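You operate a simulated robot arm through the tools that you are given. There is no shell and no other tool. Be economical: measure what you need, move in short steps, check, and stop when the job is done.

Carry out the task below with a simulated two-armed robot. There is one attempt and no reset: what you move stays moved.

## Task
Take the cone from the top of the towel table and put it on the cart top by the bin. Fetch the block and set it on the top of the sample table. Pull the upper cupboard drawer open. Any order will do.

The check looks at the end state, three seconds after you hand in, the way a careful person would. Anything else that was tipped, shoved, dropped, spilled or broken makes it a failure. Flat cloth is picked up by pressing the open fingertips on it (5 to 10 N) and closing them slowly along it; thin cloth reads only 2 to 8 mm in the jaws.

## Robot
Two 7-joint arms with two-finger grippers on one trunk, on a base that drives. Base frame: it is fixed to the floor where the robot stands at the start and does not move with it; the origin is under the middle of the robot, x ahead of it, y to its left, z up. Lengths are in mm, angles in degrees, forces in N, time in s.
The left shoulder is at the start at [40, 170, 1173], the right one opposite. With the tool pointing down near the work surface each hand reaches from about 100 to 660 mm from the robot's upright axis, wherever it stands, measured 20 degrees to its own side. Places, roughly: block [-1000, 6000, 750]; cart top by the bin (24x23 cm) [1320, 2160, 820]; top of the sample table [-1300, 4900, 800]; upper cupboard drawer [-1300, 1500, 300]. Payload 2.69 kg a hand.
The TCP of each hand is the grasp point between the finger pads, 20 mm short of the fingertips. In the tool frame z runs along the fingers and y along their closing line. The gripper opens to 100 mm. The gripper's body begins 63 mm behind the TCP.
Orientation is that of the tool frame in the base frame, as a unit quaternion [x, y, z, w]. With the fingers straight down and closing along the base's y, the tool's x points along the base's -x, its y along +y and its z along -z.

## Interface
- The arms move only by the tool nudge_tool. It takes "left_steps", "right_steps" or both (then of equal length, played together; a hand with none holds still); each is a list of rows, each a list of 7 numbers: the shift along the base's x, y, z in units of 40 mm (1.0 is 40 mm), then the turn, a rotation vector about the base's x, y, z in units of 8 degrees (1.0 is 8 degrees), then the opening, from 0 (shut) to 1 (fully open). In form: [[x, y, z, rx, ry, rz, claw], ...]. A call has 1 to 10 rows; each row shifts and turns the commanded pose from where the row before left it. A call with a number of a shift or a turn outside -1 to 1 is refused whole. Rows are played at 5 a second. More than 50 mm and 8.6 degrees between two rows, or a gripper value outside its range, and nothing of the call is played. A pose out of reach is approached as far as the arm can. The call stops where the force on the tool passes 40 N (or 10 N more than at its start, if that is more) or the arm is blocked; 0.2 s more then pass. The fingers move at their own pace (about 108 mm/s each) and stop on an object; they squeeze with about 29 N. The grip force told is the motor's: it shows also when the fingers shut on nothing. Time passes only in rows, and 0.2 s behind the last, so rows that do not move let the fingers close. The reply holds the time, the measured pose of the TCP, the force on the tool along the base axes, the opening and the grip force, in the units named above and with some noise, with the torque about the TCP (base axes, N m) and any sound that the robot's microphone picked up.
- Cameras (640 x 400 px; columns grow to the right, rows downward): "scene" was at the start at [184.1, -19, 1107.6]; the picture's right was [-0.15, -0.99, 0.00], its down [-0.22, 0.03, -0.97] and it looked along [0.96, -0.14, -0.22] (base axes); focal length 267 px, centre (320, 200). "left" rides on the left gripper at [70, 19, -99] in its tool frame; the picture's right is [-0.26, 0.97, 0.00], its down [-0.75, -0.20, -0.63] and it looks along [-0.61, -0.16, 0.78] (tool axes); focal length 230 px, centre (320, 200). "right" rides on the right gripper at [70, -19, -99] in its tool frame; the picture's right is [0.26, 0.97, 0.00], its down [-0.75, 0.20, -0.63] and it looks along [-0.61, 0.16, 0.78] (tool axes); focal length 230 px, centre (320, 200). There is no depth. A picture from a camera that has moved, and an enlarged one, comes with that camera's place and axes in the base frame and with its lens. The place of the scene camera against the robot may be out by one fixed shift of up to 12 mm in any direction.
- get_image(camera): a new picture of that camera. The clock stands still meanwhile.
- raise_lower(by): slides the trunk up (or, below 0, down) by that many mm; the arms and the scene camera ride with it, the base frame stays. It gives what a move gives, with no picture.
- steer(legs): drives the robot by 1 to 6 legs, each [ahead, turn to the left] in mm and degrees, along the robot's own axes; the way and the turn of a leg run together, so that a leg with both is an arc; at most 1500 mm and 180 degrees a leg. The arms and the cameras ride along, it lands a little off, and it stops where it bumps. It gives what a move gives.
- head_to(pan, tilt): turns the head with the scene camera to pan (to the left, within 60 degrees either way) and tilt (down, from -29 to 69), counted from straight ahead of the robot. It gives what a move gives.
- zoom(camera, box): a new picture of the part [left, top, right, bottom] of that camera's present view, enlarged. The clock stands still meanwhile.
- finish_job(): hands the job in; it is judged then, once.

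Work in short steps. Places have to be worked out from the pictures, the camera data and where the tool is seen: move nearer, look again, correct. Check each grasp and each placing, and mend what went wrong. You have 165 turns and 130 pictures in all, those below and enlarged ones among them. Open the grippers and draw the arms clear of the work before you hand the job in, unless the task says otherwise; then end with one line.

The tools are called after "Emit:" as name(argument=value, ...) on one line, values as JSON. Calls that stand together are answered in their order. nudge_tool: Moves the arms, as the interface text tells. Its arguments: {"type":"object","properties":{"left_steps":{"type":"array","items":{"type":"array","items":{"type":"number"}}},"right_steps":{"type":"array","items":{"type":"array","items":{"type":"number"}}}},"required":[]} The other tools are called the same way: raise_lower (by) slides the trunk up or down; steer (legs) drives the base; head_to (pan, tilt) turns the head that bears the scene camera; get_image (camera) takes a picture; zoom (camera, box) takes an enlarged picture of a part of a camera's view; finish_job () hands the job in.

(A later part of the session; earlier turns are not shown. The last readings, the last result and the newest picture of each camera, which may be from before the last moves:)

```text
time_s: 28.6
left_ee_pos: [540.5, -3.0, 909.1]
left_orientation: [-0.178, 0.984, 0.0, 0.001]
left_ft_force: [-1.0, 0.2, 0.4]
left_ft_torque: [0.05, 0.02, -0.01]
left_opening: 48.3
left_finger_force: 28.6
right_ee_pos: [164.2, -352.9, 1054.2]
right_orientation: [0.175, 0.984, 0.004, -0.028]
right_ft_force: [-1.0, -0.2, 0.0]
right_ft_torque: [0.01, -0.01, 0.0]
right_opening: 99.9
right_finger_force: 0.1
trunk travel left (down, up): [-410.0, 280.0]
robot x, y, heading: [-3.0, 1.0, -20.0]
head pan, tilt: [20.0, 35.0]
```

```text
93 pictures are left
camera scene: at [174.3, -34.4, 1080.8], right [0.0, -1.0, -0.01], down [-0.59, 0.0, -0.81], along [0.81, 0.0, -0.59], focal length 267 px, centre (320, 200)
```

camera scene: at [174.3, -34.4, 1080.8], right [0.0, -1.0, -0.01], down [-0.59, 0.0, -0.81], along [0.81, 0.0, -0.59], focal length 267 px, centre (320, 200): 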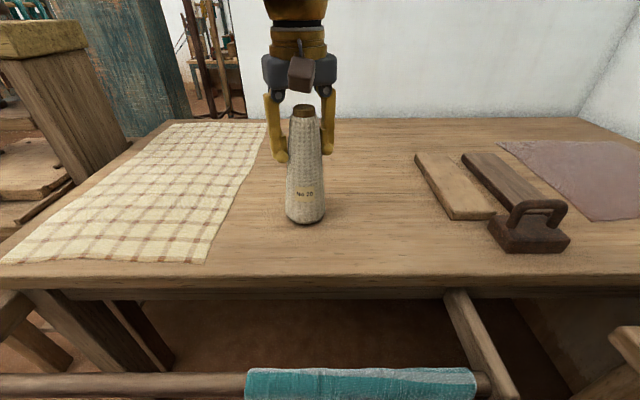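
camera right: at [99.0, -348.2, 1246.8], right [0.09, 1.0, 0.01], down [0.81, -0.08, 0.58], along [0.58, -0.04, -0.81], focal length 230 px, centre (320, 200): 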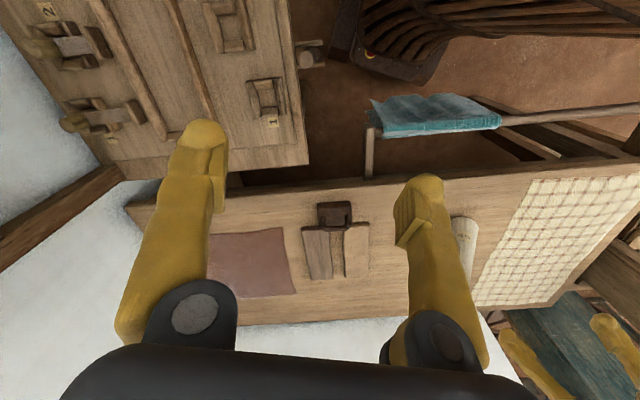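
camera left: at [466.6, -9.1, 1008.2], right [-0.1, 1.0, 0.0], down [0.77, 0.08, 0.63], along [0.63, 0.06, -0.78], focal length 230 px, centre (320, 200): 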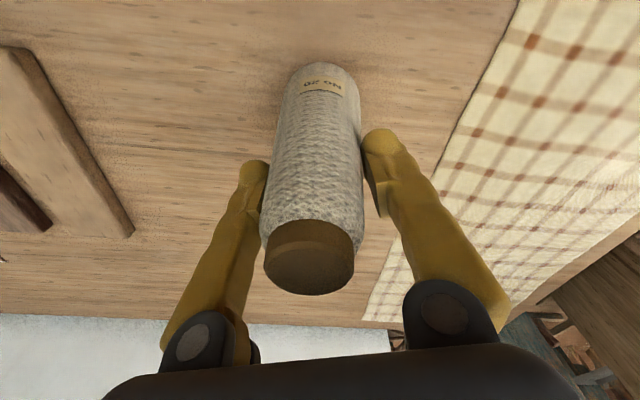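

Cone gripped (48 mm, 28.6 N). I lift it with the trunk and check.

Emit:
raise_lower(by=150)

Emit:
get_image(camera="left")

Emit:
head_to(pan=55, tilt=20)

Emit:
get_image(camera="scene")

```text
time_s: 30.3
left_ee_pos: [540.9, -2.6, 1059.0]
left_orientation: [-0.178, 0.984, 0.0, 0.0]
left_ft_force: [0.0, 0.4, -2.0]
left_ft_torque: [0.02, 0.0, 0.01]
left_opening: 48.3
left_finger_force: 29.0
right_ee_pos: [163.4, -354.1, 1202.3]
right_orientation: [0.175, 0.984, 0.005, -0.031]
right_ft_force: [0.0, -0.1, -1.0]
right_ft_torque: [-0.02, -0.02, -0.01]
right_opening: 100.0
right_finger_force: 0.1
trunk travel left (down, up): [-560.0, 130.0]
robot x, y, heading: [-2.0, -0.8, -20.3]
head pan, tilt: [20.0, 35.0]
```

```text
92 pictures are left
camera left: at [467.0, -9.2, 1157.9], right [-0.1, 1.0, 0.0], down [0.77, 0.08, 0.63], along [0.63, 0.06, -0.78], focal length 230 px, centre (320, 200)
```

left: 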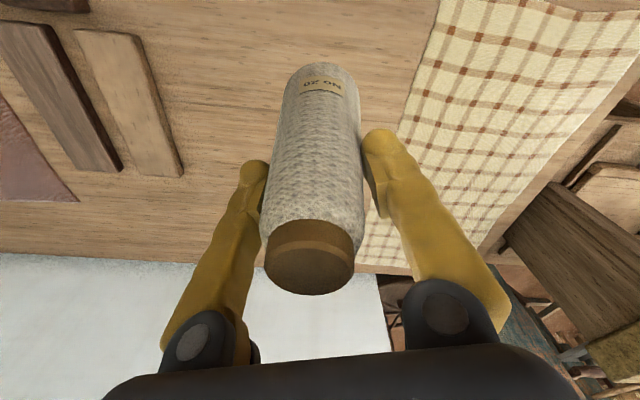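

```text
time_s: 31.3
left_ee_pos: [541.0, -3.3, 1059.7]
left_orientation: [-0.178, 0.984, 0.0, 0.001]
left_ft_force: [-0.7, -0.5, 0.1]
left_ft_torque: [0.01, -0.01, -0.03]
left_opening: 48.5
left_finger_force: 29.2
right_ee_pos: [163.5, -353.1, 1202.2]
right_orientation: [0.176, 0.984, 0.005, -0.031]
right_ft_force: [0.4, -0.2, -0.5]
right_ft_torque: [0.0, 0.03, -0.01]
right_opening: 100.2
right_finger_force: 0.1
trunk travel left (down, up): [-560.0, 130.0]
robot x, y, heading: [6.2, 1.8, -19.6]
head pan, tilt: [55.0, 20.0]
```

```text
91 pictures are left
camera scene: at [165.6, 17.8, 1255.0], right [0.57, -0.82, -0.01], down [-0.3, -0.19, -0.94], along [0.76, 0.54, -0.35], focal length 267 px, centre (320, 200)
```

scene: 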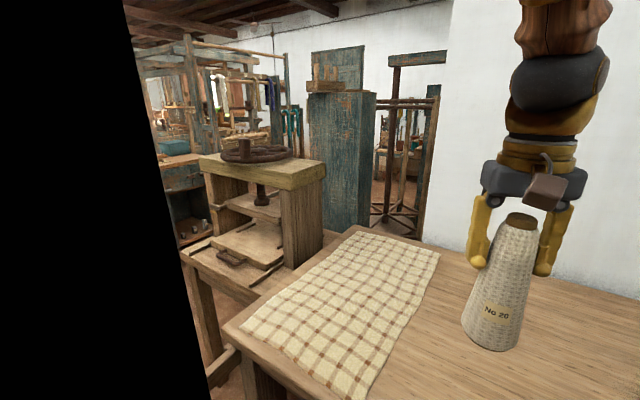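

Cone is held upright in the air. I pull the hand in toward the robot before driving.

Emit:
nudge_tool(left_steps=[[-0.85, 0.3, 0, 0, 0, -0.5, 0], [-0.85, 0.3, 0, 0, 0, -0.5, 0], [-0.85, 0.3, 0, 0, 0, -0.5, 0], [-0.85, 0.3, 0, 0, 0, -0.5, 0], [-0.85, 0.3, 0, 0, 0, -0.5, 0], [-0.6, 0.3, 0, 0, 0, -0.5, 0], [0, 0, 0, 0, 0, 0, 0]])

Emit:
steer(legs=[[-120, 0], [0, 50]])

Emit:
head_to(pan=40, tilt=20)

Emit:
get_image(camera="scene")

```text
time_s: 32.9
left_ee_pos: [345.7, 72.0, 1059.3]
left_orientation: [0.03, 1.0, -0.001, 0.0]
left_ft_force: [0.2, -0.1, -1.5]
left_ft_torque: [-0.01, -0.06, -0.02]
left_opening: 48.3
left_finger_force: 28.7
right_ee_pos: [164.5, -352.7, 1203.1]
right_orientation: [0.175, 0.984, 0.005, -0.03]
right_ft_force: [-0.3, 0.3, 0.3]
right_ft_torque: [-0.04, 0.01, -0.02]
right_opening: 99.9
right_finger_force: 0.0
trunk travel left (down, up): [-560.0, 130.0]
robot x, y, heading: [-0.0, 4.1, -20.1]
head pan, tilt: [55.0, 20.0]
```

```text
time_s: 34.8
left_ee_pos: [205.3, 140.6, 1070.0]
left_orientation: [0.005, 1.0, -0.012, 0.026]
left_ft_force: [0.1, 1.1, -1.7]
left_ft_torque: [-0.06, -0.06, -0.03]
left_opening: 48.0
left_finger_force: 29.3
right_ee_pos: [42.7, -294.5, 1201.9]
right_orientation: [0.142, 0.989, -0.003, -0.035]
right_ft_force: [-0.2, 0.6, 1.0]
right_ft_torque: [-0.07, -0.02, -0.04]
right_opening: 100.1
right_finger_force: 0.1
trunk travel left (down, up): [-560.0, 130.0]
robot x, y, heading: [-110.1, 41.3, -17.5]
head pan, tilt: [55.0, 20.0]
stopped in leg 2: the robot was blocked; the commanded pose is now the measured one
```

```text
time_s: 35.5
left_ee_pos: [205.2, 137.3, 1070.0]
left_orientation: [0.005, 1.0, -0.009, 0.023]
left_ft_force: [0.5, -0.3, -1.0]
left_ft_torque: [0.02, 0.04, 0.05]
left_opening: 48.3
left_finger_force: 28.9
right_ee_pos: [42.7, -297.8, 1201.8]
right_orientation: [0.142, 0.989, -0.001, -0.037]
right_ft_force: [-0.4, 0.0, 0.1]
right_ft_torque: [0.0, 0.02, 0.01]
right_opening: 99.9
right_finger_force: 0.0
trunk travel left (down, up): [-560.0, 130.0]
robot x, y, heading: [-115.1, 44.7, -17.0]
head pan, tilt: [40.0, 20.0]
```

```text
90 pictures are left
camera scene: at [61.9, 46.3, 1254.7], right [0.39, -0.92, -0.01], down [-0.33, -0.13, -0.93], along [0.86, 0.37, -0.35], focal length 267 px, centre (320, 200)
```

scene: 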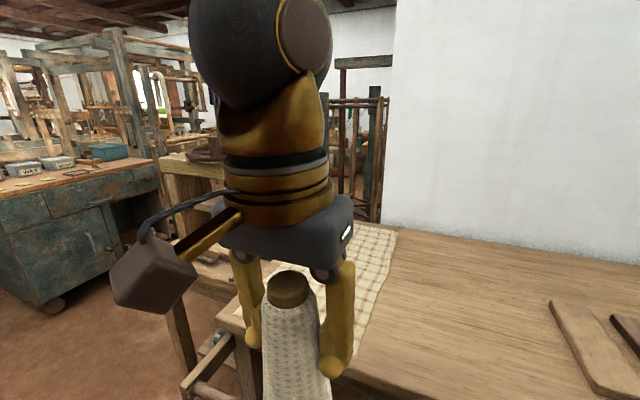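

The turn was blocked after 3°, with no force at the hands. I retry a small turn to learn whether the block is real.

Emit:
steer(legs=[[0, 15]])

Emit:
get_image(camera="right")

```text
time_s: 36.8
left_ee_pos: [169.6, 217.8, 1069.4]
left_orientation: [-0.125, 0.992, -0.008, 0.026]
left_ft_force: [0.1, 0.8, -0.5]
left_ft_torque: [-0.01, 0.03, 0.01]
left_opening: 48.2
left_finger_force: 28.9
right_ee_pos: [123.4, -244.1, 1208.2]
right_orientation: [0.017, 0.999, -0.002, -0.033]
right_ft_force: [-0.1, 0.3, -0.6]
right_ft_torque: [-0.03, -0.02, 0.01]
right_opening: 100.2
right_finger_force: 0.0
trunk travel left (down, up): [-560.0, 130.0]
robot x, y, heading: [-113.8, 42.1, -2.1]
head pan, tilt: [40.0, 20.0]
```

```text
89 pictures are left
camera right: at [61.3, -259.7, 1311.9], right [-0.23, 0.97, 0.01], down [0.8, 0.18, 0.58], along [0.56, 0.14, -0.82], focal length 230 px, centre (320, 200)
```

right: 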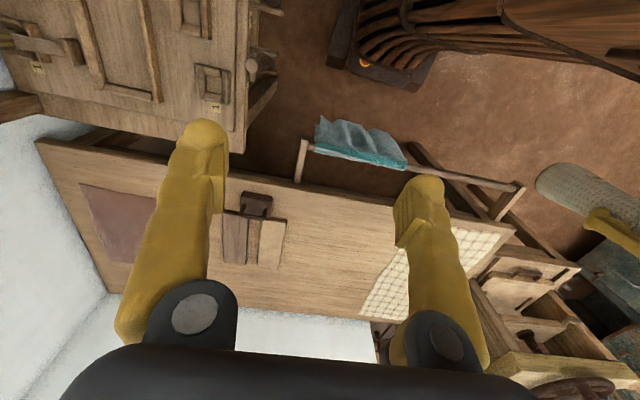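

The 15° turn worked; smaller legs seem fine. I continue turning left in 15° legs.

Emit:
steer(legs=[[0, 15], [0, 15], [0, 15], [0, 15]])

Emit:
head_to(pan=0, tilt=20)

Emit:
get_image(camera="scene")

```text
time_s: 40.8
left_ee_pos: [-115.3, 380.0, 1073.7]
left_orientation: [-0.602, 0.797, 0.01, 0.035]
left_ft_force: [0.7, 0.1, -0.4]
left_ft_torque: [0.01, -0.03, 0.0]
left_opening: 47.8
left_finger_force: 28.7
right_ee_pos: [254.8, 100.2, 1211.4]
right_orientation: [-0.488, 0.872, -0.02, -0.032]
right_ft_force: [-0.3, 0.4, -0.2]
right_ft_torque: [0.01, -0.01, 0.01]
right_opening: 99.9
right_finger_force: 0.0
trunk travel left (down, up): [-560.0, 130.0]
robot x, y, heading: [-112.0, 42.6, 57.5]
head pan, tilt: [40.0, 20.0]
```

```text
time_s: 41.9
left_ee_pos: [-100.0, 388.1, 1080.6]
left_orientation: [-0.601, 0.795, 0.017, 0.075]
left_ft_force: [0.8, -0.1, -0.6]
left_ft_torque: [0.0, 0.01, -0.01]
left_opening: 47.9
left_finger_force: 29.0
right_ee_pos: [259.7, 97.8, 1212.0]
right_orientation: [-0.499, 0.866, -0.029, -0.025]
right_ft_force: [-0.3, 0.2, 1.2]
right_ft_torque: [-0.01, 0.01, 0.01]
right_opening: 99.9
right_finger_force: 0.1
trunk travel left (down, up): [-560.0, 130.0]
robot x, y, heading: [-113.0, 40.2, 57.8]
head pan, tilt: [0.0, 20.0]
```

```text
88 pictures are left
camera scene: at [-9.3, 192.4, 1254.4], right [0.84, -0.54, 0.0], down [-0.19, -0.3, -0.93], along [0.5, 0.79, -0.36], focal length 267 px, centre (320, 200)
```

scene: 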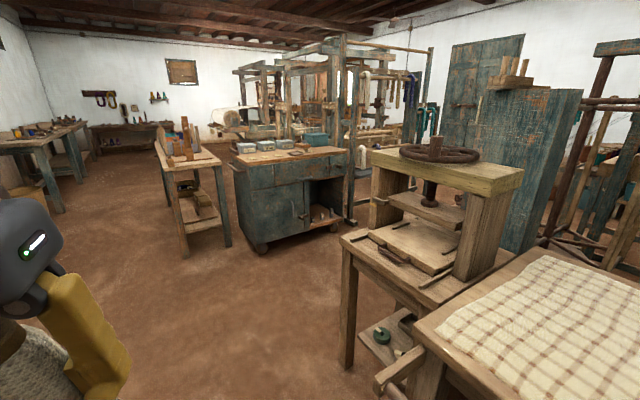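

Turning the head nudged the left arm: the head brushes it when the hand is tucked close. I move the left hand forward a bit and level it, then turn to face +y.

Emit:
nudge_tool(left_steps=[[0.4, 0.64, 0, 0, 0, 0, 0], [0.4, 0.64, 0, -0.42, 0.36, 0, 0], [0, 0, 0, -0.42, 0.36, 0, 0], [0, 0, 0, 0, 0, 0, 0]])

Emit:
steer(legs=[[0, 16], [0, 16]])

Emit:
get_image(camera="scene")

```text
time_s: 42.9
left_ee_pos: [-91.4, 415.7, 1077.8]
left_orientation: [-0.601, 0.798, -0.003, -0.034]
left_ft_force: [-0.8, 0.2, -1.4]
left_ft_torque: [-0.01, -0.02, 0.01]
left_opening: 47.9
left_finger_force: 29.7
right_ee_pos: [258.0, 98.2, 1211.9]
right_orientation: [-0.5, 0.865, -0.028, -0.025]
right_ft_force: [-0.8, 0.0, 0.1]
right_ft_torque: [-0.02, -0.01, 0.0]
right_opening: 99.9
right_finger_force: 0.1
trunk travel left (down, up): [-560.0, 130.0]
robot x, y, heading: [-111.3, 43.3, 57.4]
head pan, tilt: [0.0, 20.0]
```

```text
time_s: 45.2
left_ee_pos: [-288.3, 370.8, 1079.3]
left_orientation: [0.796, -0.604, 0.012, 0.032]
left_ft_force: [0.6, 0.0, -0.9]
left_ft_torque: [0.01, -0.01, 0.0]
left_opening: 47.8
left_finger_force: 28.7
right_ee_pos: [175.4, 279.7, 1213.1]
right_orientation: [0.71, -0.703, 0.03, 0.029]
right_ft_force: [0.4, 0.0, 0.3]
right_ft_torque: [0.0, 0.0, 0.03]
right_opening: 99.7
right_finger_force: 0.2
trunk travel left (down, up): [-560.0, 130.0]
robot x, y, heading: [-109.8, 40.8, 89.0]
head pan, tilt: [0.0, 20.0]
```

```text
87 pictures are left
camera scene: at [-103.9, 221.1, 1254.4], right [1.0, -0.02, 0.0], down [-0.01, -0.36, -0.93], along [0.02, 0.93, -0.36], focal length 267 px, centre (320, 200)
```

scene: 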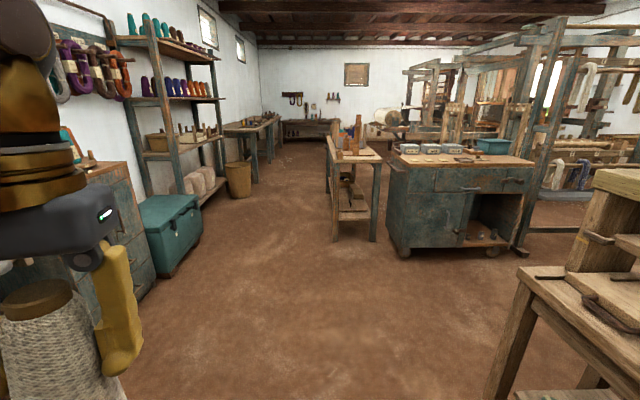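

Clear overview: cart front edge at y≈2000, x 430–1400, bin near its right end; the aisle ahead is free. I drive 1400 mm ahead, then turn right in small legs.

Emit:
steer(legs=[[700, 1], [700, 0], [0, -15], [0, -15], [0, -15], [0, -15]])

Emit:
get_image(camera="scene")

```text
time_s: 56.0
left_ee_pos: [70.0, 1725.5, 1083.6]
left_orientation: [-0.395, 0.918, 0.007, -0.025]
left_ft_force: [-0.1, -0.6, -2.1]
left_ft_torque: [-0.01, 0.02, -0.02]
left_opening: 47.9
left_finger_force: 29.6
right_ee_pos: [244.3, 1282.9, 1217.2]
right_orientation: [-0.274, 0.961, -0.012, -0.044]
right_ft_force: [-0.3, -0.6, -0.4]
right_ft_torque: [0.04, 0.02, -0.01]
right_opening: 100.1
right_finger_force: 0.0
trunk travel left (down, up): [-560.0, 130.0]
robot x, y, heading: [-107.7, 1411.3, 29.8]
head pan, tilt: [0.0, 20.0]
```

```text
86 pictures are left
camera scene: at [55.7, 1500.4, 1254.4], right [0.5, -0.87, 0.0], down [-0.31, -0.18, -0.93], along [0.81, 0.47, -0.36], focal length 267 px, centre (320, 200)
```

scene: 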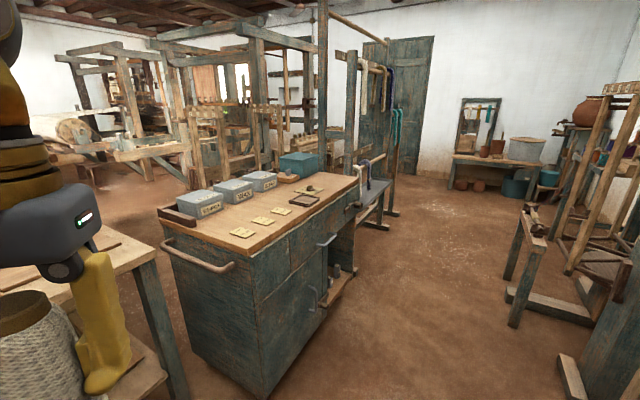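

The spot in front of the bin is free at (1320,2160). I turn to heading ≈2° and drive along the cart's front.

Emit:
steer(legs=[[0, -14], [0, -13], [800, 0], [780, 0]])

Emit:
get_image(camera="scene")

```text
time_s: 65.6
left_ee_pos: [1740.0, 1665.6, 1087.0]
left_orientation: [-0.158, 0.987, 0.011, -0.016]
left_ft_force: [0.1, 0.6, -1.1]
left_ft_torque: [0.01, -0.04, -0.01]
left_opening: 47.5
left_finger_force: 29.1
right_ee_pos: [1699.8, 1187.7, 1218.7]
right_orientation: [-0.043, 0.998, -0.015, -0.044]
right_ft_force: [0.3, -0.3, 0.2]
right_ft_torque: [0.03, 0.02, -0.02]
right_opening: 100.1
right_finger_force: 0.0
trunk travel left (down, up): [-560.0, 130.0]
robot x, y, heading: [1452.5, 1474.2, 1.7]
head pan, tilt: [0.0, 20.0]
```

```text
85 pictures are left
camera scene: at [1641.1, 1475.1, 1254.3], right [0.03, -1.0, 0.0], down [-0.36, -0.01, -0.93], along [0.93, 0.03, -0.36], focal length 267 px, centre (320, 200)
```

scene: 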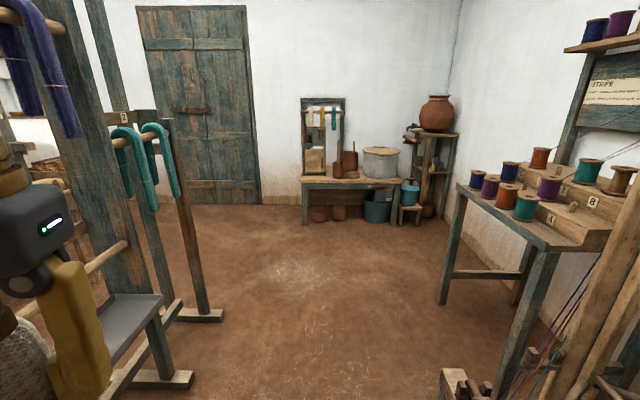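

Now at (1452,1474). I turn left to face the cart.

Emit:
steer(legs=[[0, 15], [0, 15], [0, 15], [0, 15], [0, 15], [0, 13]])

Emit:
head_to(pan=0, tilt=35)

Emit:
get_image(camera="scene")

```text
time_s: 71.4
left_ee_pos: [1272.2, 1751.3, 1092.0]
left_orientation: [0.8, -0.6, -0.003, 0.013]
left_ft_force: [-0.5, -0.6, -1.6]
left_ft_torque: [0.0, 0.0, 0.0]
left_opening: 47.7
left_finger_force: 28.9
right_ee_pos: [1756.9, 1709.3, 1219.3]
right_orientation: [0.727, -0.684, 0.043, 0.027]
right_ft_force: [-0.6, 0.0, -0.7]
right_ft_torque: [0.03, 0.01, -0.02]
right_opening: 100.0
right_finger_force: 0.0
trunk travel left (down, up): [-560.0, 130.0]
robot x, y, heading: [1457.4, 1476.8, 89.9]
head pan, tilt: [0.0, 20.0]
```

```text
time_s: 72.2
left_ee_pos: [1276.9, 1754.9, 1098.6]
left_orientation: [0.8, -0.6, -0.017, -0.012]
left_ft_force: [0.8, -0.2, -1.1]
left_ft_torque: [-0.02, 0.03, -0.04]
left_opening: 47.5
left_finger_force: 29.3
right_ee_pos: [1763.3, 1708.5, 1222.0]
right_orientation: [0.736, -0.675, 0.052, 0.018]
right_ft_force: [0.8, 0.9, -0.6]
right_ft_torque: [0.01, 0.02, -0.02]
right_opening: 100.1
right_finger_force: 0.1
trunk travel left (down, up): [-560.0, 130.0]
robot x, y, heading: [1457.9, 1475.6, 89.8]
head pan, tilt: [0.0, 35.0]
```

```text
84 pictures are left
camera scene: at [1462.5, 1648.9, 1230.7], right [1.0, 0.0, 0.0], down [0.0, -0.59, -0.81], along [0.0, 0.81, -0.59], focal length 267 px, centre (320, 200)
```

scene: 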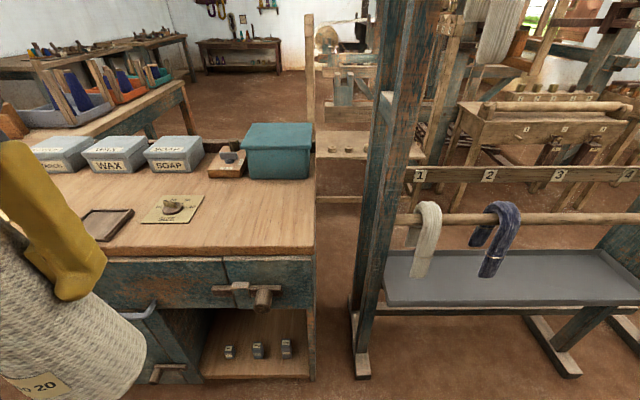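

The spot in front of the bin is clear (x 1170–1450, y 2020–2300). I drive 170 mm closer, with the cone carried above the cart height.

Emit:
steer(legs=[[170, 0]])

Emit:
get_image(camera="left")

```text
time_s: 73.6
left_ee_pos: [1273.4, 1905.0, 1097.2]
left_orientation: [0.798, -0.602, -0.009, 0.002]
left_ft_force: [0.3, -1.2, -0.6]
left_ft_torque: [0.08, -0.02, 0.0]
left_opening: 47.4
left_finger_force: 28.8
right_ee_pos: [1761.8, 1862.8, 1225.1]
right_orientation: [0.729, -0.683, 0.042, 0.018]
right_ft_force: [0.2, -1.2, -0.3]
right_ft_torque: [0.05, 0.01, 0.01]
right_opening: 100.0
right_finger_force: 0.0
trunk travel left (down, up): [-560.0, 130.0]
robot x, y, heading: [1453.9, 1645.1, 89.3]
head pan, tilt: [0.0, 35.0]
```

```text
83 pictures are left
camera left: at [1275.6, 1833.0, 1196.0], right [-1.0, -0.02, 0.02], down [0.0, 0.77, 0.63], along [-0.03, 0.63, -0.77], focal length 230 px, centre (320, 200)
```

left: 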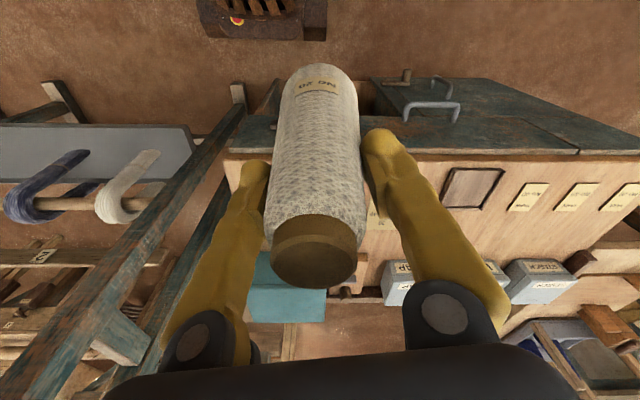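

Level and holding. I move the cone over the spot at this height.

Emit:
nudge_tool(left_steps=[[0.17, 0.88, 0, 0, 0, 0, 0], [0.17, 0.88, 0, 0, 0, 0, 0], [0.17, 0.88, 0, 0, 0, 0, 0], [0.17, 0.88, 0, 0, 0, 0, 0], [0.17, 0.88, 0, 0, 0, 0, 0], [0.17, 0.88, 0, 0, 0, 0, 0], [0.17, 0.88, 0, 0, 0, 0, 0], [0, 0, 0, 0, 0, 0, 0], [0, 0, 0, 0, 0, 0, 0]])

Emit:
get_image(camera="left")

Emit:
get_image(camera="scene")

```text
time_s: 75.6
left_ee_pos: [1320.2, 2148.1, 1100.2]
left_orientation: [0.798, -0.602, -0.009, 0.002]
left_ft_force: [-0.5, 0.0, -0.4]
left_ft_torque: [0.01, 0.01, 0.0]
left_opening: 47.5
left_finger_force: 29.2
right_ee_pos: [1768.2, 1877.8, 1222.9]
right_orientation: [0.739, -0.672, 0.056, 0.013]
right_ft_force: [0.8, 0.1, 0.3]
right_ft_torque: [0.0, 0.0, 0.01]
right_opening: 99.8
right_finger_force: 0.0
trunk travel left (down, up): [-560.0, 130.0]
robot x, y, heading: [1454.1, 1647.0, 89.4]
head pan, tilt: [0.0, 35.0]
```

```text
82 pictures are left
camera left: at [1323.0, 2075.9, 1197.1], right [-1.0, -0.02, 0.02], down [0.0, 0.77, 0.64], along [-0.03, 0.64, -0.77], focal length 230 px, centre (320, 200)
```

left: 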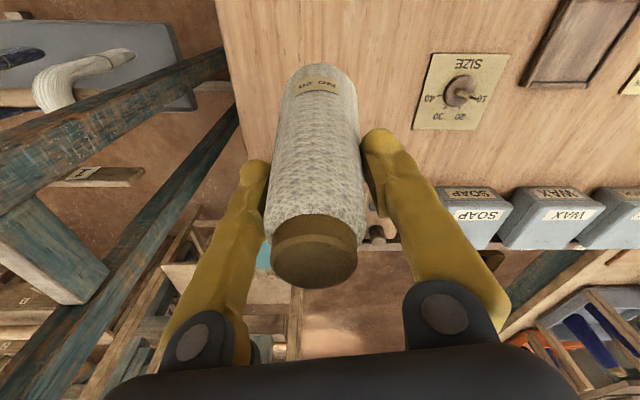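

```text
81 pictures are left
camera scene: at [1464.3, 1820.5, 1230.6], right [1.0, -0.01, 0.0], down [-0.01, -0.59, -0.81], along [0.01, 0.81, -0.59], focal length 267 px, centre (320, 200)
```

scene: 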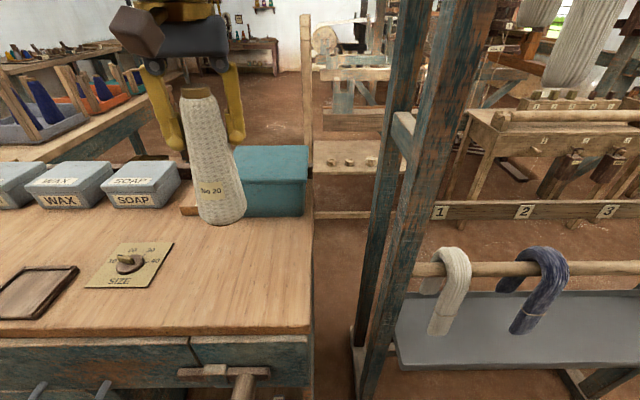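

Over the spot. I lower by trunk 110 mm, then see the remaining gap.

Emit:
raise_lower(by=-110)

Emit:
get_image(camera="scene")

```text
time_s: 77.0
left_ee_pos: [1322.8, 2148.2, 990.1]
left_orientation: [0.798, -0.602, -0.01, 0.002]
left_ft_force: [0.0, -0.7, 0.0]
left_ft_torque: [-0.01, -0.01, 0.0]
left_opening: 47.4
left_finger_force: 29.1
right_ee_pos: [1767.9, 1875.1, 1111.6]
right_orientation: [0.738, -0.673, 0.054, 0.014]
right_ft_force: [-0.1, 0.2, -1.0]
right_ft_torque: [0.0, -0.01, -0.02]
right_opening: 99.9
right_finger_force: 0.1
trunk travel left (down, up): [-450.0, 240.0]
robot x, y, heading: [1458.4, 1647.0, 89.5]
head pan, tilt: [0.0, 35.0]
```

```text
80 pictures are left
camera scene: at [1464.3, 1818.4, 1120.7], right [1.0, -0.01, 0.0], down [-0.01, -0.59, -0.81], along [0.01, 0.81, -0.59], focal length 267 px, centre (320, 200)
```

scene: 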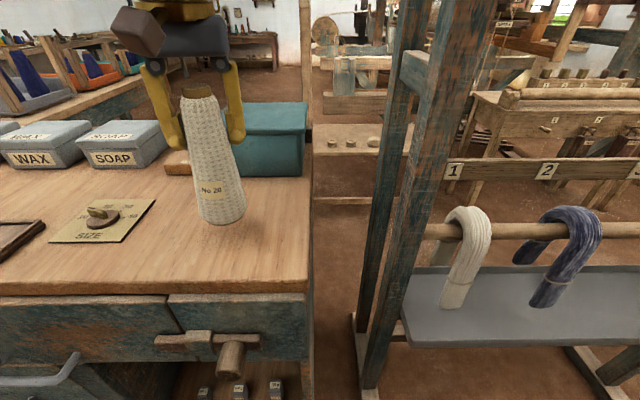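

Some 30–40 mm remain. I lower slowly with the arm.

Emit:
nudge_tool(left_steps=[[0, 0, -0.15, 0, 0, 0, 0], [0, 0, -0.15, 0, 0, 0, 0], [0, 0, -0.15, 0, 0, 0, 0], [0, 0, -0.15, 0, 0, 0, 0], [0, 0, -0.15, 0, 0, 0, 0], [0, 0, 0, 0, 0, 0, 0]])

Emit:
zoom(camera="scene", box=[130, 130, 320, 260])

```text
time_s: 78.4
left_ee_pos: [1322.4, 2146.5, 959.3]
left_orientation: [0.798, -0.603, -0.01, 0.002]
left_ft_force: [0.2, 1.0, 0.0]
left_ft_torque: [0.01, 0.02, -0.04]
left_opening: 47.1
left_finger_force: 29.3
right_ee_pos: [1768.6, 1875.0, 1112.5]
right_orientation: [0.738, -0.673, 0.054, 0.015]
right_ft_force: [-1.1, -0.8, -0.4]
right_ft_torque: [0.0, -0.02, -0.01]
right_opening: 100.0
right_finger_force: 0.0
trunk travel left (down, up): [-450.0, 240.0]
robot x, y, heading: [1458.4, 1648.4, 89.3]
head pan, tilt: [0.0, 35.0]
```

```text
3.08 times, centred on (225, 195) of scene
camera zoom: at [1464.3, 1818.4, 1120.6], right [1.0, -0.01, 0.0], down [-0.01, -0.59, -0.81], along [0.01, 0.81, -0.59], focal length 820 px, centre (612, 215)
```

zoom: 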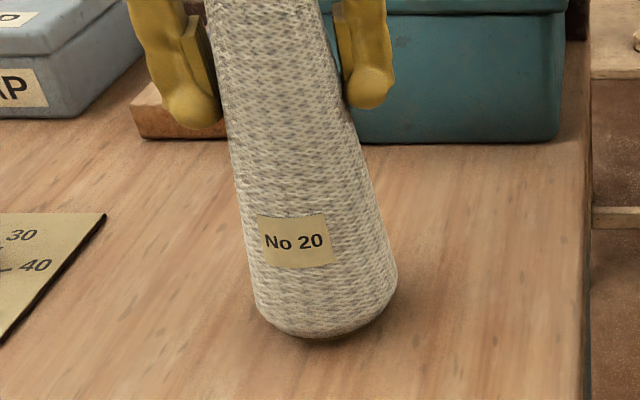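

Nearly there by the contact shadow. Lower further in 4 mm steps.

Emit:
nudge_tool(left_steps=[[0, 0, -0.1, 0, 0, 0, 0], [0, 0, -0.1, 0, 0, 0, 0], [0, 0, -0.1, 0, 0, 0, 0], [0, 0, 0, 0, 0, 0, 0]])

Emit:
zoom(camera="scene", box=[130, 130, 320, 260])

```text
time_s: 79.5
left_ee_pos: [1320.0, 2135.7, 958.2]
left_orientation: [0.798, -0.602, -0.02, -0.007]
left_ft_force: [-0.1, 0.5, -1.2]
left_ft_torque: [0.0, 0.02, -0.01]
left_opening: 47.5
left_finger_force: 29.0
right_ee_pos: [1774.6, 1874.2, 1112.8]
right_orientation: [0.745, -0.664, 0.06, 0.005]
right_ft_force: [0.3, -0.8, 0.1]
right_ft_torque: [0.0, 0.0, 0.02]
right_opening: 99.9
right_finger_force: 0.1
trunk travel left (down, up): [-450.0, 240.0]
robot x, y, heading: [1459.4, 1647.8, 89.6]
head pan, tilt: [0.0, 35.0]
stopped in row 4 (left hand): the force on the tool passed its limit at 41 N (the readings are from after the stop); the commanded pose is now the measured one
```

```text
3.08 times, centred on (225, 195) of scene
camera zoom: at [1464.8, 1818.0, 1120.3], right [1.0, -0.01, 0.0], down [-0.01, -0.59, -0.81], along [0.01, 0.81, -0.59], focal length 820 px, centre (612, 215)
```

zoom: 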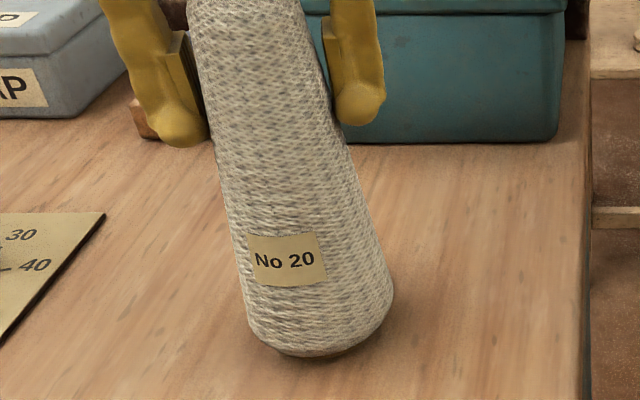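

Contact came at ≈947–950 and the stop displaced the hand by 11 mm. I re-level (tool and the cone's slight lean), shift back in y, and look again.

Emit:
nudge_tool(left_steps=[[0.05, 0.25, 0.1, -0.25, -0.4, 0, 0], [0, 0, 0, 0, 0, 0, 0], [0, 0, 0, 0, 0, 0, 0]])

Emit:
zoom(camera="scene", box=[80, 60, 340, 260])

Emit:
get_image(camera="right")

```text
time_s: 80.3
left_ee_pos: [1321.6, 2145.2, 961.3]
left_orientation: [0.798, -0.602, 0.015, -0.01]
left_ft_force: [0.0, 0.2, -0.8]
left_ft_torque: [0.0, 0.0, 0.01]
left_opening: 47.5
left_finger_force: 28.8
right_ee_pos: [1773.1, 1876.0, 1114.0]
right_orientation: [0.745, -0.664, 0.061, 0.008]
right_ft_force: [0.0, 0.4, -0.2]
right_ft_torque: [-0.04, 0.02, -0.02]
right_opening: 100.3
right_finger_force: 0.0
trunk travel left (down, up): [-450.0, 240.0]
robot x, y, heading: [1456.8, 1645.5, 89.5]
head pan, tilt: [0.0, 35.0]
```

```text
2.00 times, centred on (210, 160) of scene
camera zoom: at [1464.0, 1818.7, 1120.6], right [1.0, -0.01, 0.0], down [-0.01, -0.59, -0.81], along [0.01, 0.81, -0.59], focal length 533 px, centre (540, 280)
```

zoom: 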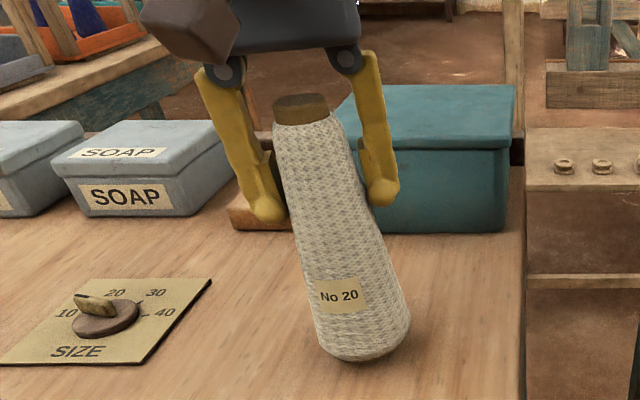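

```text
76 pictures are left
camera right: at [1793.0, 1817.9, 1221.1], right [-0.93, -0.37, -0.04], down [-0.33, 0.78, 0.54], along [-0.16, 0.51, -0.84], focal length 230 px, centre (320, 200)
```

right: 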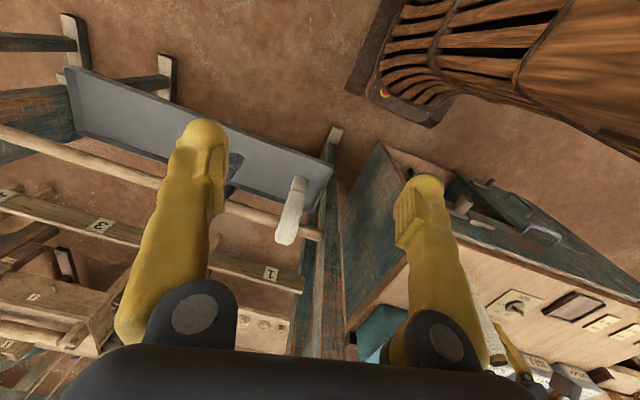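

The cone now looks vertical. I lower in 2 mm steps.

Emit:
nudge_tool(left_steps=[[0, 0, -0.05, 0, 0, 0, 0], [0, 0, -0.05, 0, 0, 0, 0], [0, 0, -0.05, 0, 0, 0, 0], [0, 0, -0.05, 0, 0, 0, 0], [0, 0, 0, 0, 0, 0, 0]])

Emit:
zoom(camera="scene", box=[80, 60, 340, 260])

```text
time_s: 81.5
left_ee_pos: [1321.6, 2146.0, 954.0]
left_orientation: [0.798, -0.602, 0.014, -0.01]
left_ft_force: [-0.6, -0.4, -1.4]
left_ft_torque: [0.03, 0.02, 0.02]
left_opening: 47.4
left_finger_force: 29.3
right_ee_pos: [1775.1, 1874.6, 1114.8]
right_orientation: [0.745, -0.664, 0.061, 0.007]
right_ft_force: [-0.3, -0.3, 0.1]
right_ft_torque: [-0.01, 0.01, 0.0]
right_opening: 99.9
right_finger_force: 0.0
trunk travel left (down, up): [-450.0, 240.0]
robot x, y, heading: [1458.2, 1643.5, 89.2]
head pan, tilt: [0.0, 35.0]
```

```text
2.00 times, centred on (210, 160) of scene
camera zoom: at [1464.2, 1818.4, 1120.6], right [1.0, -0.01, 0.0], down [-0.01, -0.59, -0.81], along [0.01, 0.81, -0.59], focal length 533 px, centre (540, 280)
```

zoom: 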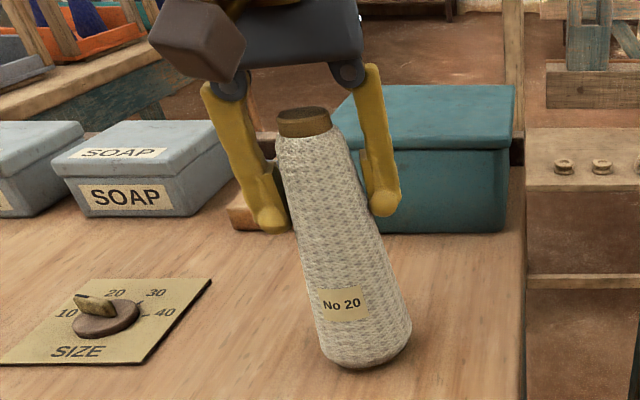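

No contact yet. Two more small steps.

Emit:
nudge_tool(left_steps=[[0, 0, -0.06, 0, 0, 0, 0], [0, 0, -0.06, 0, 0, 0, 0], [0, 0, 0, 0, 0, 0, 0]])

Emit:
zoom(camera="scene", box=[150, 160, 300, 260])

```text
time_s: 82.3
left_ee_pos: [1325.2, 2145.9, 951.5]
left_orientation: [0.798, -0.602, 0.012, -0.013]
left_ft_force: [2.5, -0.4, 25.7]
left_ft_torque: [0.13, 0.36, 0.03]
left_opening: 47.7
left_finger_force: 29.2
right_ee_pos: [1773.9, 1872.9, 1115.6]
right_orientation: [0.745, -0.664, 0.059, 0.006]
right_ft_force: [-0.2, -0.2, 0.1]
right_ft_torque: [0.0, 0.01, 0.0]
right_opening: 100.2
right_finger_force: 0.1
trunk travel left (down, up): [-450.0, 240.0]
robot x, y, heading: [1458.6, 1648.0, 89.8]
head pan, tilt: [0.0, 35.0]
```

```text
4.00 times, centred on (225, 210) of scene
camera zoom: at [1464.9, 1816.4, 1121.2], right [1.0, -0.01, 0.0], down [-0.01, -0.59, -0.81], along [0.01, 0.81, -0.59], focal length 1066 px, centre (700, 160)
```

zoom: 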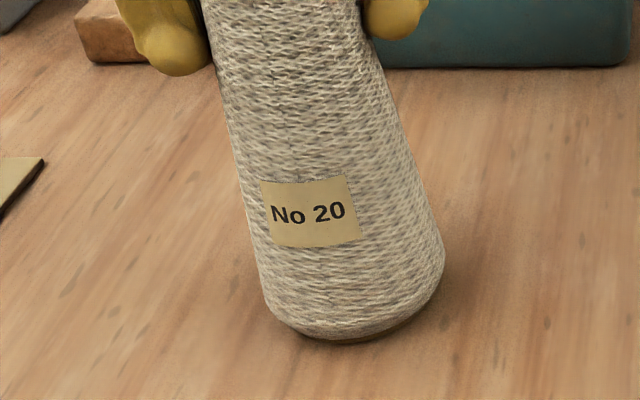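

Contact (26 N), its right rim a touch high. I ease up 2 mm, rotate back 2°, and open slowly.

Emit:
nudge_tool(left_steps=[[0, 0, 0.05, 0, 0.25, 0, 0], [0, 0, 0, 0, 0, 0, 0.1], [0, 0, 0, 0, 0, 0, 0.47], [0, 0, 0, 0, 0, 0, 0.5], [0, 0, 0, 0, 0, 0, 0.54], [0, 0, 0, 0, 0, 0, 0.58], [0, 0, 0, 0, 0, 0, 0.65]])

Emit:
zoom(camera="scene", box=[80, 60, 340, 260])

Emit:
get_image(camera="left")

```text
time_s: 83.9
left_ee_pos: [1322.8, 2145.6, 950.5]
left_orientation: [0.799, -0.601, 0.0, 0.001]
left_ft_force: [0.6, -0.3, 0.8]
left_ft_torque: [-0.03, -0.02, 0.01]
left_opening: 64.9
left_finger_force: 0.0
right_ee_pos: [1773.6, 1875.2, 1115.2]
right_orientation: [0.745, -0.665, 0.061, 0.006]
right_ft_force: [0.0, 0.0, -0.4]
right_ft_torque: [0.02, 0.04, 0.04]
right_opening: 100.1
right_finger_force: 0.1
trunk travel left (down, up): [-450.0, 240.0]
robot x, y, heading: [1462.5, 1647.2, 89.2]
head pan, tilt: [0.0, 35.0]
```

```text
2.00 times, centred on (210, 160) of scene
camera zoom: at [1464.3, 1818.4, 1120.6], right [1.0, -0.01, 0.0], down [-0.01, -0.59, -0.81], along [0.01, 0.81, -0.59], focal length 533 px, centre (540, 280)
```

zoom: 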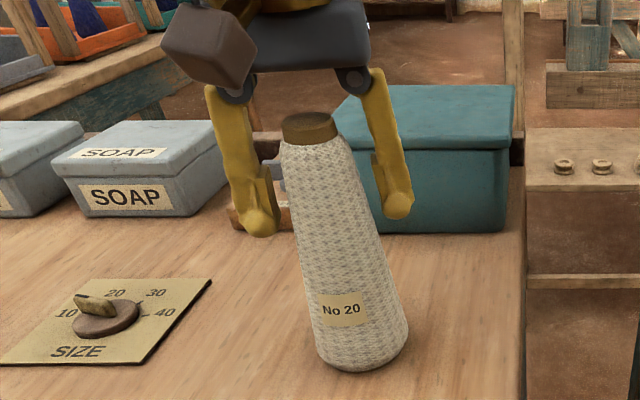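

```text
72 pictures are left
camera left: at [1322.7, 2074.4, 1050.3], right [-1.0, -0.02, 0.0], down [-0.01, 0.78, 0.63], along [-0.01, 0.63, -0.78], focal length 230 px, centre (320, 200)
```

left: 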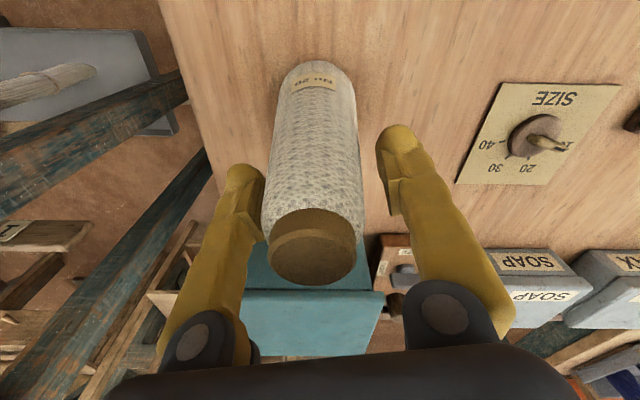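

The cone stands free. I open fully and raise straight up with the trunk.

Emit:
nudge_tool(left_steps=[[0, 0, 0, 0, 0, 0, 0.8], [0, 0, 0, 0, 0, 0, 1], [0, 0, 0, 0, 0, 0, 1]])

Emit:
raise_lower(by=150)

Emit:
get_image(camera="scene")

Emit:
get_image(camera="left")

```text
time_s: 84.7
left_ee_pos: [1322.5, 2145.2, 950.7]
left_orientation: [0.799, -0.602, 0.001, 0.001]
left_ft_force: [0.5, -0.4, -0.4]
left_ft_torque: [-0.02, 0.0, 0.06]
left_opening: 100.0
left_finger_force: 0.1
right_ee_pos: [1773.6, 1875.2, 1114.6]
right_orientation: [0.745, -0.664, 0.06, 0.006]
right_ft_force: [0.2, 0.0, 0.2]
right_ft_torque: [-0.03, 0.01, -0.01]
right_opening: 99.7
right_finger_force: 0.0
trunk travel left (down, up): [-450.0, 240.0]
robot x, y, heading: [1455.7, 1648.2, 89.3]
head pan, tilt: [0.0, 35.0]
```

```text
time_s: 86.4
left_ee_pos: [1322.5, 2146.7, 1101.5]
left_orientation: [0.799, -0.602, 0.0, 0.001]
left_ft_force: [0.8, -0.5, -0.1]
left_ft_torque: [-0.02, -0.01, 0.01]
left_opening: 99.9
left_finger_force: 0.1
right_ee_pos: [1776.2, 1877.6, 1264.4]
right_orientation: [0.746, -0.663, 0.062, 0.006]
right_ft_force: [-0.8, -0.9, 0.4]
right_ft_torque: [0.01, -0.02, 0.0]
right_opening: 100.2
right_finger_force: 0.1
trunk travel left (down, up): [-600.0, 90.0]
robot x, y, heading: [1460.3, 1648.7, 89.5]
head pan, tilt: [0.0, 35.0]
```

```text
71 pictures are left
camera scene: at [1464.3, 1821.1, 1270.5], right [1.0, -0.01, 0.0], down [-0.01, -0.59, -0.81], along [0.01, 0.81, -0.59], focal length 267 px, centre (320, 200)
```

scene: 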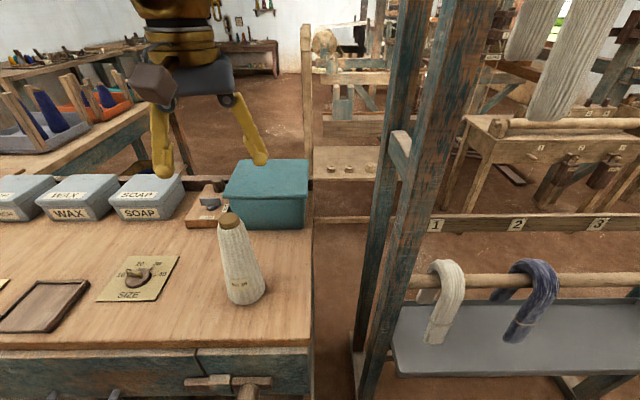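

```text
70 pictures are left
camera left: at [1322.7, 2074.6, 1200.2], right [-1.0, -0.02, 0.0], down [-0.01, 0.78, 0.63], along [-0.01, 0.63, -0.78], focal length 230 px, centre (320, 200)
```

left: 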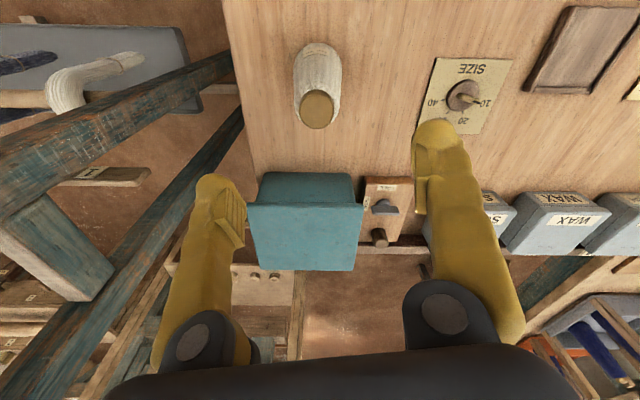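

The cone stands upright in front of the bin. I retract the hand, back off and turn toward the cupboard (left).

Emit:
nudge_tool(left_steps=[[-0.2, -0.9, 0, 0, 0, 0, 1], [-0.2, -0.9, 0, 0, 0, 0, 1], [-0.2, -0.9, 0, 0, 0, 0, 1], [-0.2, -0.9, 0, 0, 0, 0, 1], [-0.2, -0.7, 0, 0, 0, 0, 1], [0, 0, 0, 0, 0, 0, 1]])

Emit:
steer(legs=[[-160, 0], [0, 15], [0, 15], [0, 15], [0, 15], [0, 15]])

Emit:
steer(legs=[[0, 15], [700, 0], [700, 0]])

Emit:
get_image(camera="scene")

```text
time_s: 87.8
left_ee_pos: [1282.1, 1973.0, 1103.3]
left_orientation: [0.799, -0.601, 0.0, 0.002]
left_ft_force: [0.3, -0.1, 0.5]
left_ft_torque: [-0.01, 0.03, 0.01]
left_opening: 100.0
left_finger_force: 0.1
right_ee_pos: [1774.2, 1877.3, 1264.4]
right_orientation: [0.746, -0.663, 0.061, 0.006]
right_ft_force: [-0.6, 1.3, 0.6]
right_ft_torque: [-0.01, 0.02, -0.01]
right_opening: 99.8
right_finger_force: 0.1
trunk travel left (down, up): [-600.0, 90.0]
robot x, y, heading: [1458.5, 1645.7, 89.5]
head pan, tilt: [0.0, 35.0]
```

```text
time_s: 93.8
left_ee_pos: [1095.0, 1405.2, 1101.9]
left_orientation: [1.0, 0.006, 0.0, 0.0]
left_ft_force: [0.2, -0.9, -0.5]
left_ft_torque: [0.05, 0.02, 0.02]
left_opening: 100.0
left_finger_force: 0.0
right_ee_pos: [1318.4, 1855.9, 1262.7]
right_orientation: [0.995, -0.083, 0.057, -0.019]
right_ft_force: [-0.8, 0.1, -0.1]
right_ft_torque: [-0.02, 0.02, 0.01]
right_opening: 99.9
right_finger_force: 0.1
trunk travel left (down, up): [-600.0, 90.0]
robot x, y, heading: [1454.1, 1496.9, 164.2]
head pan, tilt: [0.0, 35.0]
```

```text
time_s: 101.9
left_ee_pos: [-232.5, 1319.3, 1108.7]
left_orientation: [0.989, 0.148, -0.007, -0.001]
left_ft_force: [0.0, -0.6, 0.5]
left_ft_torque: [0.02, 0.02, 0.03]
left_opening: 100.2
left_finger_force: 0.1
right_ee_pos: [-160.1, 1820.5, 1265.2]
right_orientation: [0.995, 0.071, 0.053, -0.039]
right_ft_force: [0.4, 0.7, 0.1]
right_ft_torque: [0.0, -0.02, 0.02]
right_opening: 100.1
right_finger_force: 0.0
trunk travel left (down, up): [-600.0, 90.0]
robot x, y, heading: [77.6, 1507.3, -179.6]
head pan, tilt: [0.0, 35.0]
```

```text
69 pictures are left
camera scene: at [-103.5, 1499.3, 1270.6], right [-0.01, 1.0, 0.0], down [0.59, 0.0, -0.81], along [-0.81, -0.01, -0.59], focal length 267 px, centre (320, 200)
```

scene: 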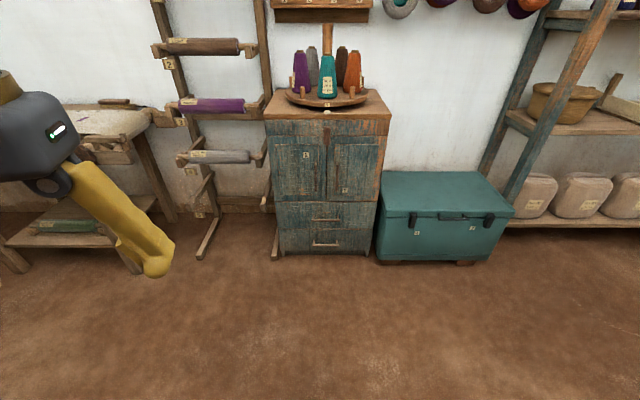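

The cupboard: upper drawer handle near (-1250, 1518, 310). I approach so that it sits on the left hand's side, and look closer.

Emit:
steer(legs=[[0, -12], [620, 0], [0, 12]])

Emit:
head_to(pan=10, tilt=48)

Emit:
get_image(camera="scene")

```text
time_s: 107.0
left_ee_pos: [-842.3, 1451.0, 1113.1]
left_orientation: [0.99, 0.142, -0.015, -0.001]
left_ft_force: [0.0, -0.2, -0.5]
left_ft_torque: [-0.03, 0.03, -0.01]
left_opening: 99.8
left_finger_force: 0.0
right_ee_pos: [-774.4, 1960.3, 1267.9]
right_orientation: [0.995, 0.069, 0.057, -0.039]
right_ft_force: [0.4, 0.5, 0.0]
right_ft_torque: [0.03, 0.01, 0.04]
right_opening: 100.3
right_finger_force: 0.1
trunk travel left (down, up): [-600.0, 90.0]
robot x, y, heading: [-551.1, 1633.5, 179.9]
head pan, tilt: [0.0, 35.0]
```

```text
time_s: 107.8
left_ee_pos: [-833.6, 1452.6, 1119.4]
left_orientation: [0.989, 0.142, -0.031, -0.006]
left_ft_force: [0.7, -0.1, 0.5]
left_ft_torque: [-0.02, 0.05, 0.0]
left_opening: 100.2
left_finger_force: 0.1
right_ee_pos: [-773.8, 1968.6, 1271.5]
right_orientation: [0.994, 0.08, 0.058, -0.052]
right_ft_force: [0.9, 0.0, 0.1]
right_ft_torque: [0.01, 0.02, 0.01]
right_opening: 100.1
right_finger_force: 0.1
trunk travel left (down, up): [-600.0, 90.0]
robot x, y, heading: [-549.2, 1636.5, 179.6]
head pan, tilt: [10.0, 48.0]
```

```text
68 pictures are left
camera scene: at [-716.4, 1618.3, 1251.9], right [-0.17, 0.99, 0.0], down [0.74, 0.13, -0.66], along [-0.65, -0.11, -0.75], focal length 267 px, centre (320, 200)
```

scene: 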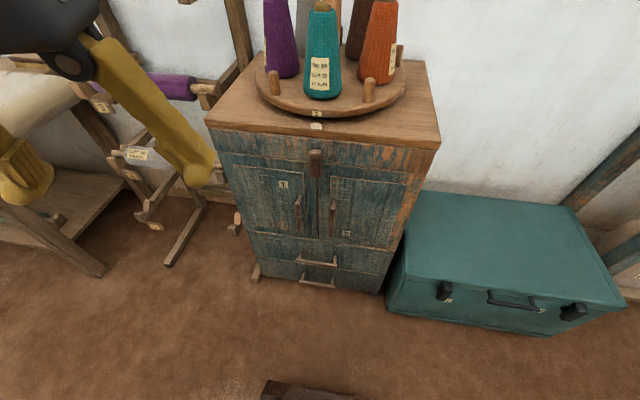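

The drawer bar handle is about at (-1220, 1522, 297), ~150 mm wide. I lower the trunk, then swing the left tool to point horizontally ahead with a vertical closing line.

Emit:
raise_lower(by=-560)

Emit:
nudge_tool(left_steps=[[-0.5, 0, 0, 0, 0, -1, 1], [-0.5, 0, 0, 0, 0, -1, 1], [-0.4, 0, 0, -0.577, 0.577, -0.577, 1], [-0.4, 0, 0, -0.577, 0.577, -0.577, 1], [-0.4, 0, 0, -0.577, 0.577, -0.577, 1], [-0.4, 0, 0, -0.577, 0.577, -0.577, 1], [-0.4, 0, 0, -0.577, 0.577, -0.577, 1], [-0.4, 0, 0, -0.577, 0.577, -0.577, 1], [-0.4, 0, 0, -0.577, 0.577, -0.577, 1], [0, 0, 0, 0, 0, 0, 1]])

```text
refused: -560 is not a number from -400 to 400
```

```text
time_s: 110.0
left_ee_pos: [-980.1, 1443.8, 1129.4]
left_orientation: [0.892, -0.238, -0.3, 0.241]
left_ft_force: [-0.1, -0.1, 0.5]
left_ft_torque: [0.02, 0.0, 0.01]
left_opening: 100.1
left_finger_force: 0.1
left hand out of reach, approached as far as the arm can: row 5
right_ee_pos: [-773.3, 1969.0, 1270.7]
right_orientation: [0.994, 0.079, 0.058, -0.053]
right_ft_force: [-0.3, 0.0, -0.4]
right_ft_torque: [0.01, -0.01, -0.03]
right_opening: 99.7
right_finger_force: 0.2
trunk travel left (down, up): [-600.0, 90.0]
robot x, y, heading: [-552.8, 1638.3, 179.8]
head pan, tilt: [10.0, 48.0]
```

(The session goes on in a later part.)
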